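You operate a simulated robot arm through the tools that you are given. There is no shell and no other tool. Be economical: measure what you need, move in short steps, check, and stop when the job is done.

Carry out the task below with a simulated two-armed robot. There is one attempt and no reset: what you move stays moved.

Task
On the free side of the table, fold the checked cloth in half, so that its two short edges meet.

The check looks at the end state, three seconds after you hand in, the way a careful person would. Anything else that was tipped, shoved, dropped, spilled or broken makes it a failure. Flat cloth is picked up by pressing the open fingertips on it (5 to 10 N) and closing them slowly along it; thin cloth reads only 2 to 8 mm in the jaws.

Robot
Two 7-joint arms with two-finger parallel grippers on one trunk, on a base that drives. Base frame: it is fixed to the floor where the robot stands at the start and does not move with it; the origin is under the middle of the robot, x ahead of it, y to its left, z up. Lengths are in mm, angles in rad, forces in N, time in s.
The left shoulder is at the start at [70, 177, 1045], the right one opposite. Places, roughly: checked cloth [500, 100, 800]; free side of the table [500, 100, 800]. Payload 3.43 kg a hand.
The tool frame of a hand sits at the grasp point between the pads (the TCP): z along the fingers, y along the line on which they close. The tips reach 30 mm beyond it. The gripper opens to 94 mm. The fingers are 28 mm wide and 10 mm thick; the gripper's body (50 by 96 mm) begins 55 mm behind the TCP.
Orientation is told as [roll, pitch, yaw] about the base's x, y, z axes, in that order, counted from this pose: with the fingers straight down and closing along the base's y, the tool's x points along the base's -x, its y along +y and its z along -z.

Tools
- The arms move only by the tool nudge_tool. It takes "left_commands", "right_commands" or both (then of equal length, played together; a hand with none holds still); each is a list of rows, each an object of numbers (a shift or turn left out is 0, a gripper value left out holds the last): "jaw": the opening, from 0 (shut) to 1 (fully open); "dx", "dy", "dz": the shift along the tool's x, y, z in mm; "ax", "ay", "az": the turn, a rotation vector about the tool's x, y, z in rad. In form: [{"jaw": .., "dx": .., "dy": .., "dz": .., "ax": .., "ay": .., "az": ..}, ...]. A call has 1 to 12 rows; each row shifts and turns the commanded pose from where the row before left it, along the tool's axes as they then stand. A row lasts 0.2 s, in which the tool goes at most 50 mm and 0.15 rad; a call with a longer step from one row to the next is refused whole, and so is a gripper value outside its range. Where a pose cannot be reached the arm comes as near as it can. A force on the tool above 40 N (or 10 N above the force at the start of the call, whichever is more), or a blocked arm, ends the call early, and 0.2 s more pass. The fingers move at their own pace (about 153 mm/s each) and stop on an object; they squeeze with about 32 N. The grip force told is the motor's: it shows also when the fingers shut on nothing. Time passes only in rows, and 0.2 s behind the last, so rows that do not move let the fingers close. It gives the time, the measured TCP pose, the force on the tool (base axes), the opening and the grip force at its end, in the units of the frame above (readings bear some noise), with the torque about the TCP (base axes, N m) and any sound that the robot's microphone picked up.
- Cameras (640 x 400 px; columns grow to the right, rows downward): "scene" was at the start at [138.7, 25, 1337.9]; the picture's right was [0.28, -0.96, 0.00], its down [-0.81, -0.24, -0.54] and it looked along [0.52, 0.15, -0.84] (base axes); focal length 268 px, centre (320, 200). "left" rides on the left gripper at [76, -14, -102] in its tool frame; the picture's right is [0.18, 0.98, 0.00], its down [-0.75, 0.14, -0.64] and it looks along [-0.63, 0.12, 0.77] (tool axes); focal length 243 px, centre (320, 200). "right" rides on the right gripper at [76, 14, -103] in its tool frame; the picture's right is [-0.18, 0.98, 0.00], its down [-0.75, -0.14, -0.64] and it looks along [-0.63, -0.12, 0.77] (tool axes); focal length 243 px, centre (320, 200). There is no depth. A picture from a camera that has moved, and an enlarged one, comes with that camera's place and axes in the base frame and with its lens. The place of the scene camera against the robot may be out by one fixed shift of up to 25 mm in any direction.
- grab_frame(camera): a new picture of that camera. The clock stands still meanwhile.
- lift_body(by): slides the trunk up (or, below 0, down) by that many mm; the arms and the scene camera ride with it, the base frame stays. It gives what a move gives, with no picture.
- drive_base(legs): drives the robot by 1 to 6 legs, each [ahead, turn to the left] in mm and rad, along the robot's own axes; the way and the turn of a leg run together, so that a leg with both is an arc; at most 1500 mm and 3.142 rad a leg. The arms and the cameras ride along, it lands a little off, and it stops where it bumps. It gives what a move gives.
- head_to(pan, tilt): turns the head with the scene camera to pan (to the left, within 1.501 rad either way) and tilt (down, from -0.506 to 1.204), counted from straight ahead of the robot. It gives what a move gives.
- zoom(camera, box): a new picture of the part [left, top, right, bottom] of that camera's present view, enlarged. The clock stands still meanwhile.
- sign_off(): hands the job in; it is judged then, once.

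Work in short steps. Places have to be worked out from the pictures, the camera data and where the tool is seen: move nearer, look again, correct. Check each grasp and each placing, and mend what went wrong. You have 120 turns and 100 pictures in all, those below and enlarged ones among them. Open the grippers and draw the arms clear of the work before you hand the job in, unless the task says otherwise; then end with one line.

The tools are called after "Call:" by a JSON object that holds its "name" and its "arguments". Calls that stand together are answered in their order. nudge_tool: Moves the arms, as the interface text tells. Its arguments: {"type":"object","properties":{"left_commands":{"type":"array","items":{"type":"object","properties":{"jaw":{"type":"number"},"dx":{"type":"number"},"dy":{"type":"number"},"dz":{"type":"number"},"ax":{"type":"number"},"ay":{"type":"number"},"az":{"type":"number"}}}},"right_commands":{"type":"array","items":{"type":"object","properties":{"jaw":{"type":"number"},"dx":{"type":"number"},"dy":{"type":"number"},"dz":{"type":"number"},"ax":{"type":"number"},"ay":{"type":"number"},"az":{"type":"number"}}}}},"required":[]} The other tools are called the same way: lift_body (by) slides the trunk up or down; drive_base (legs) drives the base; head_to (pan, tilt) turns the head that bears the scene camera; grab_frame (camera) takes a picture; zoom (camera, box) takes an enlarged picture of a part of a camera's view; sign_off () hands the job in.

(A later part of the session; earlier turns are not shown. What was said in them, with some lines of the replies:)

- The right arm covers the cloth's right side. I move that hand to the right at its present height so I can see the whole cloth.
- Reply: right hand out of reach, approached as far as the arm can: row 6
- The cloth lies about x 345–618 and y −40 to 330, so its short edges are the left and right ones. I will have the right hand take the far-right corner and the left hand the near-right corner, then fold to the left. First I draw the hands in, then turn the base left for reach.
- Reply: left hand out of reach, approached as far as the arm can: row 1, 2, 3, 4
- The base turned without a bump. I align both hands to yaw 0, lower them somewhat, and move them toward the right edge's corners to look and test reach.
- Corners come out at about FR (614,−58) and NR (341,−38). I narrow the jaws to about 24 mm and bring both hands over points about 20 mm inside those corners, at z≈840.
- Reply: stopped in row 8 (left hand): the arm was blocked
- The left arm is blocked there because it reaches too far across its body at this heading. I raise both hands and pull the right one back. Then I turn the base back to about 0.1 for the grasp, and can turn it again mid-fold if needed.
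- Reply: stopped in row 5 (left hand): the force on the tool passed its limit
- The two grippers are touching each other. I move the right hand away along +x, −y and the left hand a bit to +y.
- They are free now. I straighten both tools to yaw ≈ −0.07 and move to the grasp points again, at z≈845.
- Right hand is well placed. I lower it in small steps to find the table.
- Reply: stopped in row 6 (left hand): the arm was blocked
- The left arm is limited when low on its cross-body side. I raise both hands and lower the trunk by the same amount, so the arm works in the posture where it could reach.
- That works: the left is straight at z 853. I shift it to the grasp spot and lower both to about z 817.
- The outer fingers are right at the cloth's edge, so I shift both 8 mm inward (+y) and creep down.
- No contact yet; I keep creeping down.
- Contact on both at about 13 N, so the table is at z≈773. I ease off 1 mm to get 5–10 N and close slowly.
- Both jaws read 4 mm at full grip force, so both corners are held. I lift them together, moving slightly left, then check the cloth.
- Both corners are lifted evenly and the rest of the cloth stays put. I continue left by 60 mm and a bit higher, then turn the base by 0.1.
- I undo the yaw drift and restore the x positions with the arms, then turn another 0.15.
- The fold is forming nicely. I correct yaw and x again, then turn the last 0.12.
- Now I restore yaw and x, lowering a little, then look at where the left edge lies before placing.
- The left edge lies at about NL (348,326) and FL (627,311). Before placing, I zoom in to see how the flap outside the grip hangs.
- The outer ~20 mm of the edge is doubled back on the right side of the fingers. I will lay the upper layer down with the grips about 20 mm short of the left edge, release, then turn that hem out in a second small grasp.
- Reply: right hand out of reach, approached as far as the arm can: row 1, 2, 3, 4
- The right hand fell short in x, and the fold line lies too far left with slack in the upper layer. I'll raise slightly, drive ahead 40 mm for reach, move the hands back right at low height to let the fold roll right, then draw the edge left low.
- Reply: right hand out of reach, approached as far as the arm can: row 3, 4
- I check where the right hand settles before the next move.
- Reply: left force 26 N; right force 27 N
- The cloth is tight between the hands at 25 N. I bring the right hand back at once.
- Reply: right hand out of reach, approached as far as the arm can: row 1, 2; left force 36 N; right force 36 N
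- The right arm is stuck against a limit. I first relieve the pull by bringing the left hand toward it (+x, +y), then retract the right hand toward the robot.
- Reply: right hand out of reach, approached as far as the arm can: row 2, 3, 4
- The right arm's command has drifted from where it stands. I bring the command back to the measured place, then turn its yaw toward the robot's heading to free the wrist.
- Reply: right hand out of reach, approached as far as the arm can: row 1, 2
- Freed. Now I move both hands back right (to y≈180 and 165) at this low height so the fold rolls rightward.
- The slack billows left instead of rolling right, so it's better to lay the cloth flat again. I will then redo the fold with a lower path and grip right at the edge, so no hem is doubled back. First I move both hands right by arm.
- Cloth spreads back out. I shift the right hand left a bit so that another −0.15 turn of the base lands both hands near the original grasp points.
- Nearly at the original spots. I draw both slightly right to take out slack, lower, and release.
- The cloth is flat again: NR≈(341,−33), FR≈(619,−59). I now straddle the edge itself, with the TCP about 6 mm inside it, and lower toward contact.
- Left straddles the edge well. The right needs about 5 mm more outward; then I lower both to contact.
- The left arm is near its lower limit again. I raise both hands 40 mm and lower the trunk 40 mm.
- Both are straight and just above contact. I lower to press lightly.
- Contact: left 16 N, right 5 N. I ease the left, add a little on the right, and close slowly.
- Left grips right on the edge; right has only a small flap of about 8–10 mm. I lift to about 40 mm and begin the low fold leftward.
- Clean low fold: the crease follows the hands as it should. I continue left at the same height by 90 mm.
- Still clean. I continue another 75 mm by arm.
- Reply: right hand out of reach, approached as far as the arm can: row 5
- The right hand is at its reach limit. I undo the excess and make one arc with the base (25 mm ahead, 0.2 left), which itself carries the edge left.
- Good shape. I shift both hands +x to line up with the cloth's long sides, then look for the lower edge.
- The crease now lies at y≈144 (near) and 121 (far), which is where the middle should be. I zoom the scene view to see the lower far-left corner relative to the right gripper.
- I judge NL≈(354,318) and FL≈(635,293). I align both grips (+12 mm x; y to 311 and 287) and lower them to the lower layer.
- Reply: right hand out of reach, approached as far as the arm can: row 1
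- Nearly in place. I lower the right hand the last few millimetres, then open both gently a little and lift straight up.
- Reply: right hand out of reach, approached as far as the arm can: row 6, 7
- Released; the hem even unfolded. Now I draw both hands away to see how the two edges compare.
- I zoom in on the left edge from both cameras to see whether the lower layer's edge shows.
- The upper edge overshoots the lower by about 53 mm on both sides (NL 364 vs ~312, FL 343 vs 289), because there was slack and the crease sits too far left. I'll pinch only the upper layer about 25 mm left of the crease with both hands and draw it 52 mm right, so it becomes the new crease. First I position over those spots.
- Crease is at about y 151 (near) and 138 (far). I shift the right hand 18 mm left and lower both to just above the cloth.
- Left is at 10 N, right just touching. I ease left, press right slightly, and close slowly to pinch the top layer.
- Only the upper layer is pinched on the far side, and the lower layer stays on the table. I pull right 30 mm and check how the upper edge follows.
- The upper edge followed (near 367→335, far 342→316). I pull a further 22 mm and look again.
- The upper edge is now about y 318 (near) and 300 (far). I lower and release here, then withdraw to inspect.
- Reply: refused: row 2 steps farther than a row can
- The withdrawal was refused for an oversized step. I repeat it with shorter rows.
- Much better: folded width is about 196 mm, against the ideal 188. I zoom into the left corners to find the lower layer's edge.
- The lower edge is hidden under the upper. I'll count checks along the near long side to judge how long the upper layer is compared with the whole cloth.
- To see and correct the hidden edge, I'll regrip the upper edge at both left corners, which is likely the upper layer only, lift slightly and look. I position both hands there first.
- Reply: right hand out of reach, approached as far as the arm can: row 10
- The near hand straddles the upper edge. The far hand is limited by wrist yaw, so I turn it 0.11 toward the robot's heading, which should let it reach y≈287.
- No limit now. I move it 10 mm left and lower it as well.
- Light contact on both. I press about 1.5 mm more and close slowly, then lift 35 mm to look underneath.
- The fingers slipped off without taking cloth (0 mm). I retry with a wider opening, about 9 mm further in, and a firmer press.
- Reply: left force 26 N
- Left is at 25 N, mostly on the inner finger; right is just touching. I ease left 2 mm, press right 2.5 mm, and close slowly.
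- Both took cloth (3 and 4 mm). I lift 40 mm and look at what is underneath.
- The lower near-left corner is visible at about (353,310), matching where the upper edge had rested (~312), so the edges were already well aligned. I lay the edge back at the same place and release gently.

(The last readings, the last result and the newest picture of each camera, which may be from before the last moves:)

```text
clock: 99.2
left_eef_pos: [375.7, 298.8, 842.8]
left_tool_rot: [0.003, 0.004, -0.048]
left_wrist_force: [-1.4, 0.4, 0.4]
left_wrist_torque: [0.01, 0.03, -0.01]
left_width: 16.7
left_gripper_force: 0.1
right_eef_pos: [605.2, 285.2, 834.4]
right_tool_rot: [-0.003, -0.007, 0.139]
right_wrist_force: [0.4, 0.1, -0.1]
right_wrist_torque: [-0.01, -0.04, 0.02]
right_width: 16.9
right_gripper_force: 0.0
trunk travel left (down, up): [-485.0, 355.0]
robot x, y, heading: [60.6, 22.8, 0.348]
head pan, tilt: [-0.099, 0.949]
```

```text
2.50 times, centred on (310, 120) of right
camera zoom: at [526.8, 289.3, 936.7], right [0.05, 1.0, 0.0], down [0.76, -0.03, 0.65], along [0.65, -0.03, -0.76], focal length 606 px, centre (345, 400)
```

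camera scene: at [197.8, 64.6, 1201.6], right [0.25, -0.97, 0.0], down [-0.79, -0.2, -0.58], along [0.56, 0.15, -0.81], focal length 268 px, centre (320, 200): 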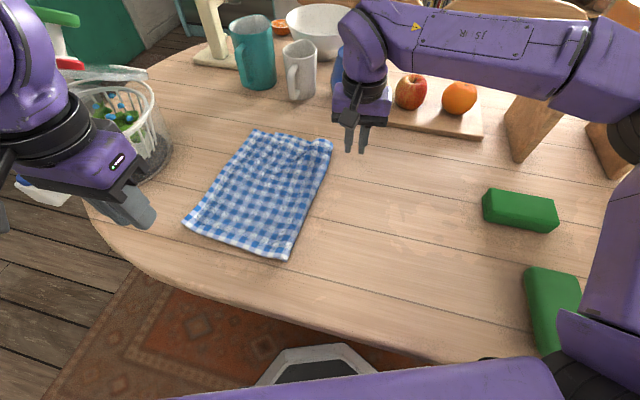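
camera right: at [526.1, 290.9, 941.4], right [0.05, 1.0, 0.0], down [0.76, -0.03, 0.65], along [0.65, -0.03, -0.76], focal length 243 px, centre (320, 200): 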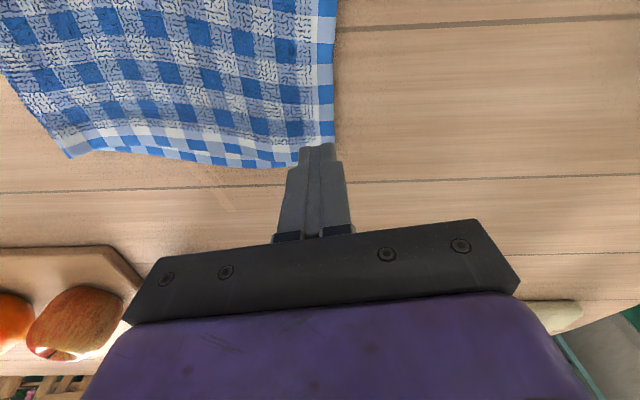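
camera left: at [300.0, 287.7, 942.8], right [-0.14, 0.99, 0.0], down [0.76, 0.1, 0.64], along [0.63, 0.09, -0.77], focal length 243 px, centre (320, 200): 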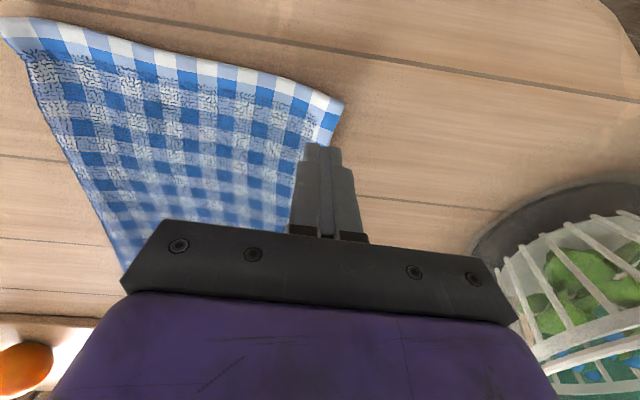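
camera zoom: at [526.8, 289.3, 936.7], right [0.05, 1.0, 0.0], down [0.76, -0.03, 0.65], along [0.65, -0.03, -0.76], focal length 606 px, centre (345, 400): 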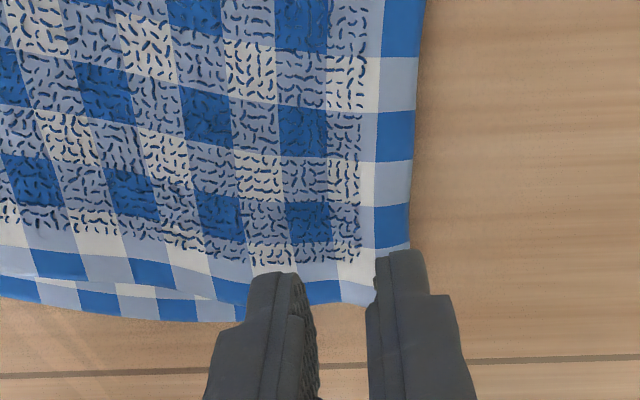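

Now the lower far corner shows: it ends near y≈265, while the upper far edge is at ~303. The near side is off by only ~12 mm. I'll repeat the crease pull, mainly on the far side, gripping further from the crease so the lower layer isn't dragged. First I move over there.

Call:
{"name": "nudge_tool", "arguments": {"left_commands": [{"dz": -10, "jaw": 0.26}, {"dy": -32}, {"dy": -32}, {"dy": -32}, {"dy": -32}, {"dy": -28}, {}], "right_commands": [{"dy": -30, "dx": 4, "jaw": 0.26}, {"dy": -30, "dx": 4}, {"dy": -30, "dx": 4}, {"dy": -30, "dx": 4, "dz": -8}, {"dy": -30, "dx": 2, "dz": -8}, {"az": 0.1}, {}]}}

Call:
{"name": "grab_frame", "arguments": {"camera": "right"}}

Call:
{"name": "grab_frame", "arguments": {"camera": "left"}}

```text
clock: 100.8
left_eef_pos: [368.8, 141.0, 852.4]
left_tool_rot: [0.0, 0.004, -0.048]
left_wrist_force: [0.2, 0.5, 0.8]
left_wrist_torque: [0.02, -0.04, 0.0]
left_width: 24.2
left_gripper_force: 0.2
right_eef_pos: [607.2, 135.4, 850.3]
right_tool_rot: [-0.002, -0.008, 0.038]
right_wrist_force: [-0.4, 0.1, 0.9]
right_wrist_torque: [0.03, 0.0, -0.02]
right_width: 24.4
right_gripper_force: 0.2
trunk travel left (down, up): [-485.0, 355.0]
robot x, y, heading: [60.7, 22.3, 0.349]
head pan, tilt: [-0.099, 0.949]
```

```text
12 pictures are left
camera right: at [529.6, 146.9, 952.7], right [0.15, 0.99, 0.0], down [0.75, -0.11, 0.65], along [0.64, -0.09, -0.76], focal length 243 px, centre (320, 200)
```

right: 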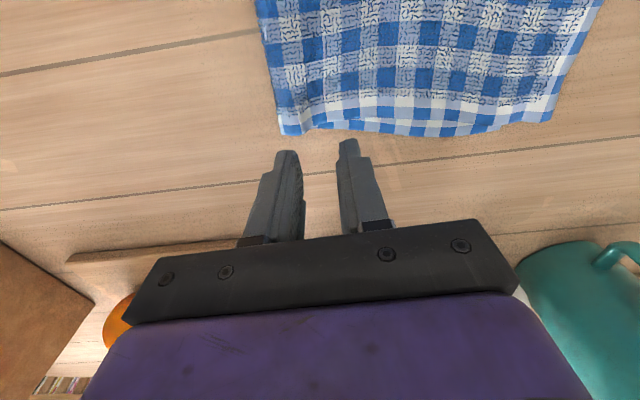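

```text
11 pictures are left
camera left: at [293.3, 129.1, 953.5], right [-0.14, 0.99, 0.0], down [0.76, 0.1, 0.64], along [0.63, 0.09, -0.77], focal length 243 px, centre (320, 200)
```

left: 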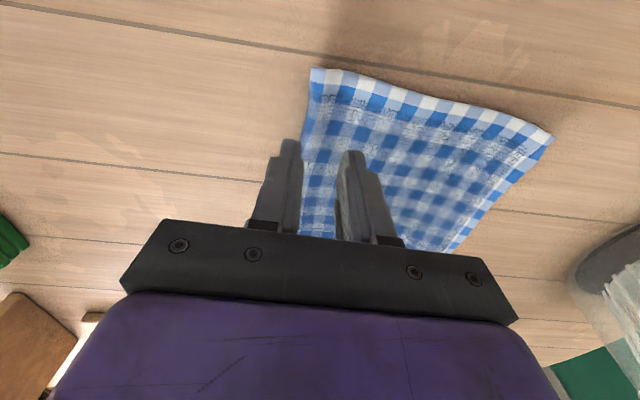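

Far crease is at y≈108, near crease at ≈129; mismatches are about 30 mm far and 14 mm near. I set the grips ~28 mm inside the crease and lower to contact.

Call:
{"name": "nudge_tool", "arguments": {"left_commands": [{"dy": 10}, {"dz": 15}, {"dz": 15}, {"dz": 10}, {"dz": 3}, {"dz": 1}, {}], "right_commands": [{"dx": 9, "dy": 2}, {"dz": 15}, {"dz": 15}, {"dz": 8}, {"dz": 3}, {"dz": 1.5}, {}]}}

```text
clock: 102.4
left_eef_pos: [368.5, 150.3, 807.4]
left_tool_rot: [0.002, 0.003, -0.048]
left_wrist_force: [0.0, 0.0, 2.4]
left_wrist_torque: [-0.02, 0.01, 0.02]
left_width: 24.5
left_gripper_force: 0.0
right_eef_pos: [599.3, 136.0, 809.0]
right_tool_rot: [-0.001, -0.008, 0.039]
right_wrist_force: [0.3, 0.4, 2.8]
right_wrist_torque: [-0.01, 0.02, 0.0]
right_width: 24.5
right_gripper_force: 0.0
trunk travel left (down, up): [-485.0, 355.0]
robot x, y, heading: [59.3, 21.6, 0.356]
head pan, tilt: [-0.099, 0.949]
```

Both touch lightly. I press slightly more, close slowly, lift 15 mm, and pull right: 18 mm far, 3 mm near.

Call:
{"name": "nudge_tool", "arguments": {"left_commands": [{"dz": 0.8}, {}, {"jaw": 0.22}, {"jaw": 0.19}, {"jaw": 0.16}, {"jaw": 0.13}, {"jaw": 0.1}, {"jaw": 0.07}, {"jaw": 0.04}, {"jaw": 0.0}, {}], "right_commands": [{"dz": 1.2}, {"dz": 0.6}, {"jaw": 0.22}, {"jaw": 0.19}, {"jaw": 0.16}, {"jaw": 0.13}, {"jaw": 0.1}, {"jaw": 0.07}, {"jaw": 0.04}, {"jaw": 0.0}, {}]}}

Call:
{"name": "nudge_tool", "arguments": {"left_commands": [{"dz": -8}, {"dz": -7}, {}, {"dy": -2}, {"dy": -1}, {}], "right_commands": [{"dz": -8}, {"dz": -7}, {"dy": -6}, {"dy": -6}, {"dy": -6}, {}]}}

Call:
{"name": "grab_frame", "arguments": {"camera": "right"}}

```text
clock: 104.8
left_eef_pos: [369.7, 152.2, 808.6]
left_tool_rot: [0.002, 0.003, -0.048]
left_wrist_force: [0.7, 0.0, 3.4]
left_wrist_torque: [0.02, 0.02, 0.0]
left_width: 3.3
left_gripper_force: 31.8
right_eef_pos: [597.7, 136.7, 806.3]
right_tool_rot: [0.001, -0.008, 0.042]
right_wrist_force: [0.7, 0.1, 4.1]
right_wrist_torque: [0.0, 0.04, 0.03]
right_width: 3.5
right_gripper_force: 31.9
trunk travel left (down, up): [-485.0, 355.0]
robot x, y, heading: [60.9, 20.2, 0.355]
head pan, tilt: [-0.099, 0.949]
```

```text
clock: 106.2
left_eef_pos: [369.4, 150.3, 822.4]
left_tool_rot: [0.002, 0.005, -0.048]
left_wrist_force: [-0.2, 0.6, -0.4]
left_wrist_torque: [0.0, 0.0, -0.01]
left_width: 3.7
left_gripper_force: 32.0
right_eef_pos: [600.4, 117.9, 822.3]
right_tool_rot: [0.0, -0.007, 0.04]
right_wrist_force: [-0.8, 0.3, 0.2]
right_wrist_torque: [-0.03, 0.02, -0.03]
right_width: 3.3
right_gripper_force: 31.9
trunk travel left (down, up): [-485.0, 355.0]
robot x, y, heading: [59.7, 23.5, 0.354]
head pan, tilt: [-0.099, 0.949]
```

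```text
10 pictures are left
camera right: at [522.1, 129.9, 924.0], right [0.15, 0.99, 0.0], down [0.75, -0.11, 0.65], along [0.64, -0.09, -0.76], focal length 243 px, centre (320, 200)
```

right: 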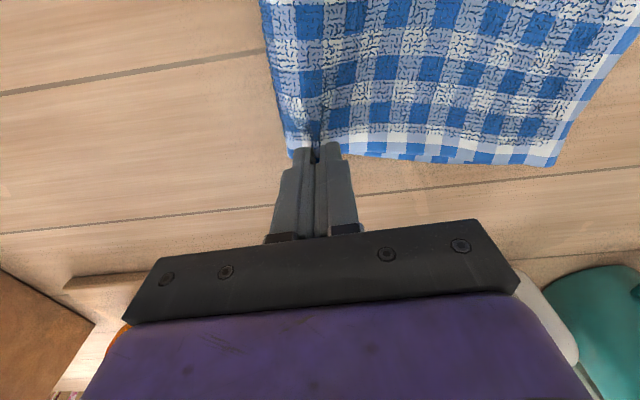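

The far upper corner came to y≈287, close to the lower one (~275–283). I pull 4 mm more on the far side, lower, release and withdraw.

Call:
{"name": "nudge_tool", "arguments": {"left_commands": [{}, {"dz": 6}, {"dz": 6}, {"dz": 2}, {"jaw": 0.06}, {"jaw": 0.12}, {"jaw": 0.18}, {"dz": -10}, {"dz": -20}, {"dz": -30}], "right_commands": [{"dy": -4}, {"dz": 6}, {"dz": 5}, {"dz": 2}, {"jaw": 0.06}, {"jaw": 0.12}, {"jaw": 0.18}, {"dz": -10}, {"dz": -20}, {"dz": -30}]}}

Call:
{"name": "nudge_tool", "arguments": {"left_commands": [{"dx": 35, "dz": -30}, {"dx": 40}, {"dy": 45}, {"dy": 45}, {"dy": 45}, {}], "right_commands": [{"dy": -40}, {"dy": -40}, {"dy": -40}, {"dy": -40}, {}, {}]}}

Call:
{"name": "zoom", "arguments": {"camera": "scene", "box": [170, 115, 370, 275]}}

```text
clock: 108.4
left_eef_pos: [367.8, 150.0, 868.3]
left_tool_rot: [0.001, 0.003, -0.049]
left_wrist_force: [0.0, 0.4, 0.3]
left_wrist_torque: [-0.01, 0.01, 0.02]
left_width: 17.1
left_gripper_force: 0.1
right_eef_pos: [598.4, 116.2, 869.5]
right_tool_rot: [-0.001, -0.008, 0.04]
right_wrist_force: [-0.5, 0.7, 0.9]
right_wrist_torque: [-0.02, -0.02, -0.01]
right_width: 17.0
right_gripper_force: 0.2
trunk travel left (down, up): [-485.0, 355.0]
robot x, y, heading: [62.8, 23.3, 0.356]
head pan, tilt: [-0.099, 0.949]
```

```text
clock: 109.8
left_eef_pos: [302.3, 288.0, 899.4]
left_tool_rot: [0.005, 0.007, -0.047]
left_wrist_force: [-0.8, 0.2, 0.1]
left_wrist_torque: [0.0, 0.03, 0.0]
left_width: 16.9
left_gripper_force: 0.0
right_eef_pos: [607.0, -45.5, 869.5]
right_tool_rot: [0.0, -0.007, 0.039]
right_wrist_force: [0.2, 0.9, -0.3]
right_wrist_torque: [0.08, -0.04, 0.0]
right_width: 16.9
right_gripper_force: 0.1
trunk travel left (down, up): [-485.0, 355.0]
robot x, y, heading: [60.0, 21.4, 0.355]
head pan, tilt: [-0.099, 0.949]
```

```text
2.50 times, centred on (270, 195) of scene
camera zoom: at [198.8, 62.9, 1201.5], right [0.25, -0.97, 0.0], down [-0.79, -0.2, -0.58], along [0.56, 0.15, -0.81], focal length 670 px, centre (445, 212)
```

zoom: 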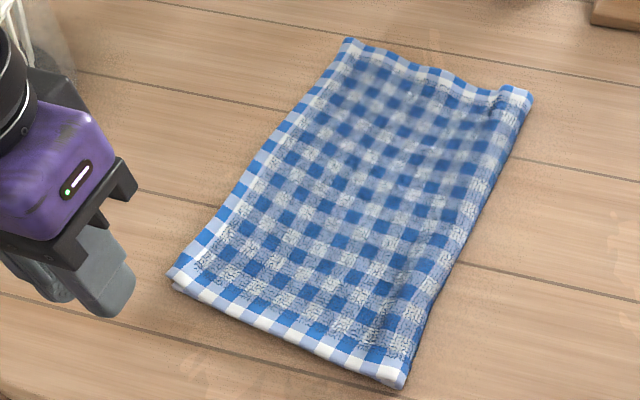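

The fold looks neat now. I zoom on the two left corners to check the edges.

Call:
{"name": "zoom", "arguments": {"camera": "scene", "box": [210, 200, 280, 245]}}

Call:
{"name": "zoom", "arguments": {"camera": "scene", "box": [265, 120, 340, 165]}}

```text
8.89 times, centred on (245, 222) of scene
camera zoom: at [198.8, 62.9, 1201.5], right [0.25, -0.97, 0.0], down [-0.79, -0.2, -0.58], along [0.56, 0.15, -0.81], focal length 2382 px, centre (987, 0)
```

zoom: 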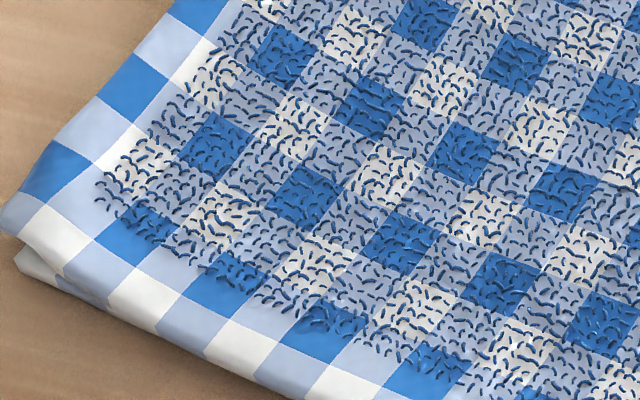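

```text
8.53 times, centred on (302, 142) of scene
camera zoom: at [198.8, 62.9, 1201.5], right [0.25, -0.97, 0.0], down [-0.79, -0.2, -0.58], along [0.56, 0.15, -0.81], focal length 2287 px, centre (469, 691)
```

zoom: 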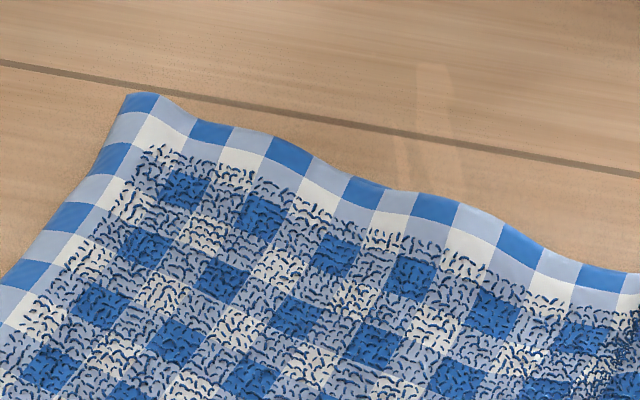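

Near-corner edges agree within about 8 mm, and both folded widths are ≈188–190 mm, i.e. half the cloth. I open the grippers, draw the arms clear, and take a last look at the whole scene.

Call:
{"name": "nudge_tool", "arguments": {"left_commands": [{"dz": -40, "jaw": 0.6}, {"dz": -40}, {"dx": 30}, {}], "right_commands": [{"dz": -30, "jaw": 0.6}, {"dz": -30, "dx": 30}, {"dx": 40}, {"dx": 40}]}}

Call:
{"name": "grab_frame", "arguments": {"camera": "scene"}}

```text
clock: 110.8
left_eef_pos: [272.0, 287.9, 979.7]
left_tool_rot: [0.003, 0.003, -0.048]
left_wrist_force: [1.4, -0.5, 0.3]
left_wrist_torque: [-0.02, -0.01, 0.01]
left_width: 56.4
left_gripper_force: 0.1
right_eef_pos: [494.8, -49.7, 927.5]
right_tool_rot: [0.001, -0.008, 0.038]
right_wrist_force: [-0.8, -0.5, 0.1]
right_wrist_torque: [0.03, 0.01, 0.0]
right_width: 56.4
right_gripper_force: 0.0
trunk travel left (down, up): [-485.0, 355.0]
robot x, y, heading: [59.0, 18.9, 0.353]
head pan, tilt: [-0.099, 0.949]
```

```text
6 pictures are left
camera scene: at [198.6, 63.6, 1201.6], right [0.25, -0.97, 0.0], down [-0.79, -0.2, -0.58], along [0.56, 0.15, -0.81], focal length 268 px, centre (320, 200)
```

scene: 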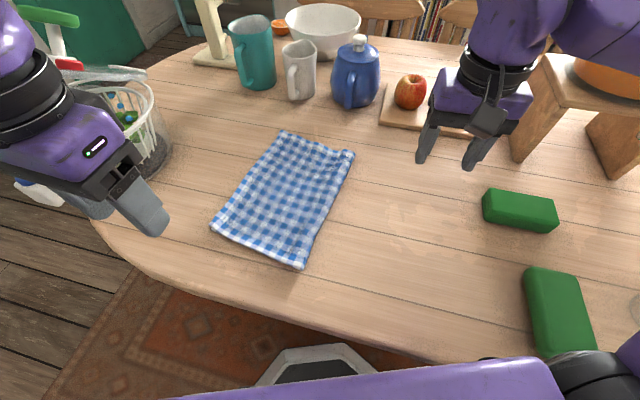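

The cloth is folded in half and everything else stands where it was, with grippers open and arms clear. I hand in.

Call:
{"name": "sign_off", "arguments": {}}

```text
The job is handed in.
```

The checked cloth is folded in half with its short edges together: they agree within about 8 mm at the near corner, but at the far corner the lower edge is hidden, so I judged it only by the folded width (about 188 mm, half the cloth's length).
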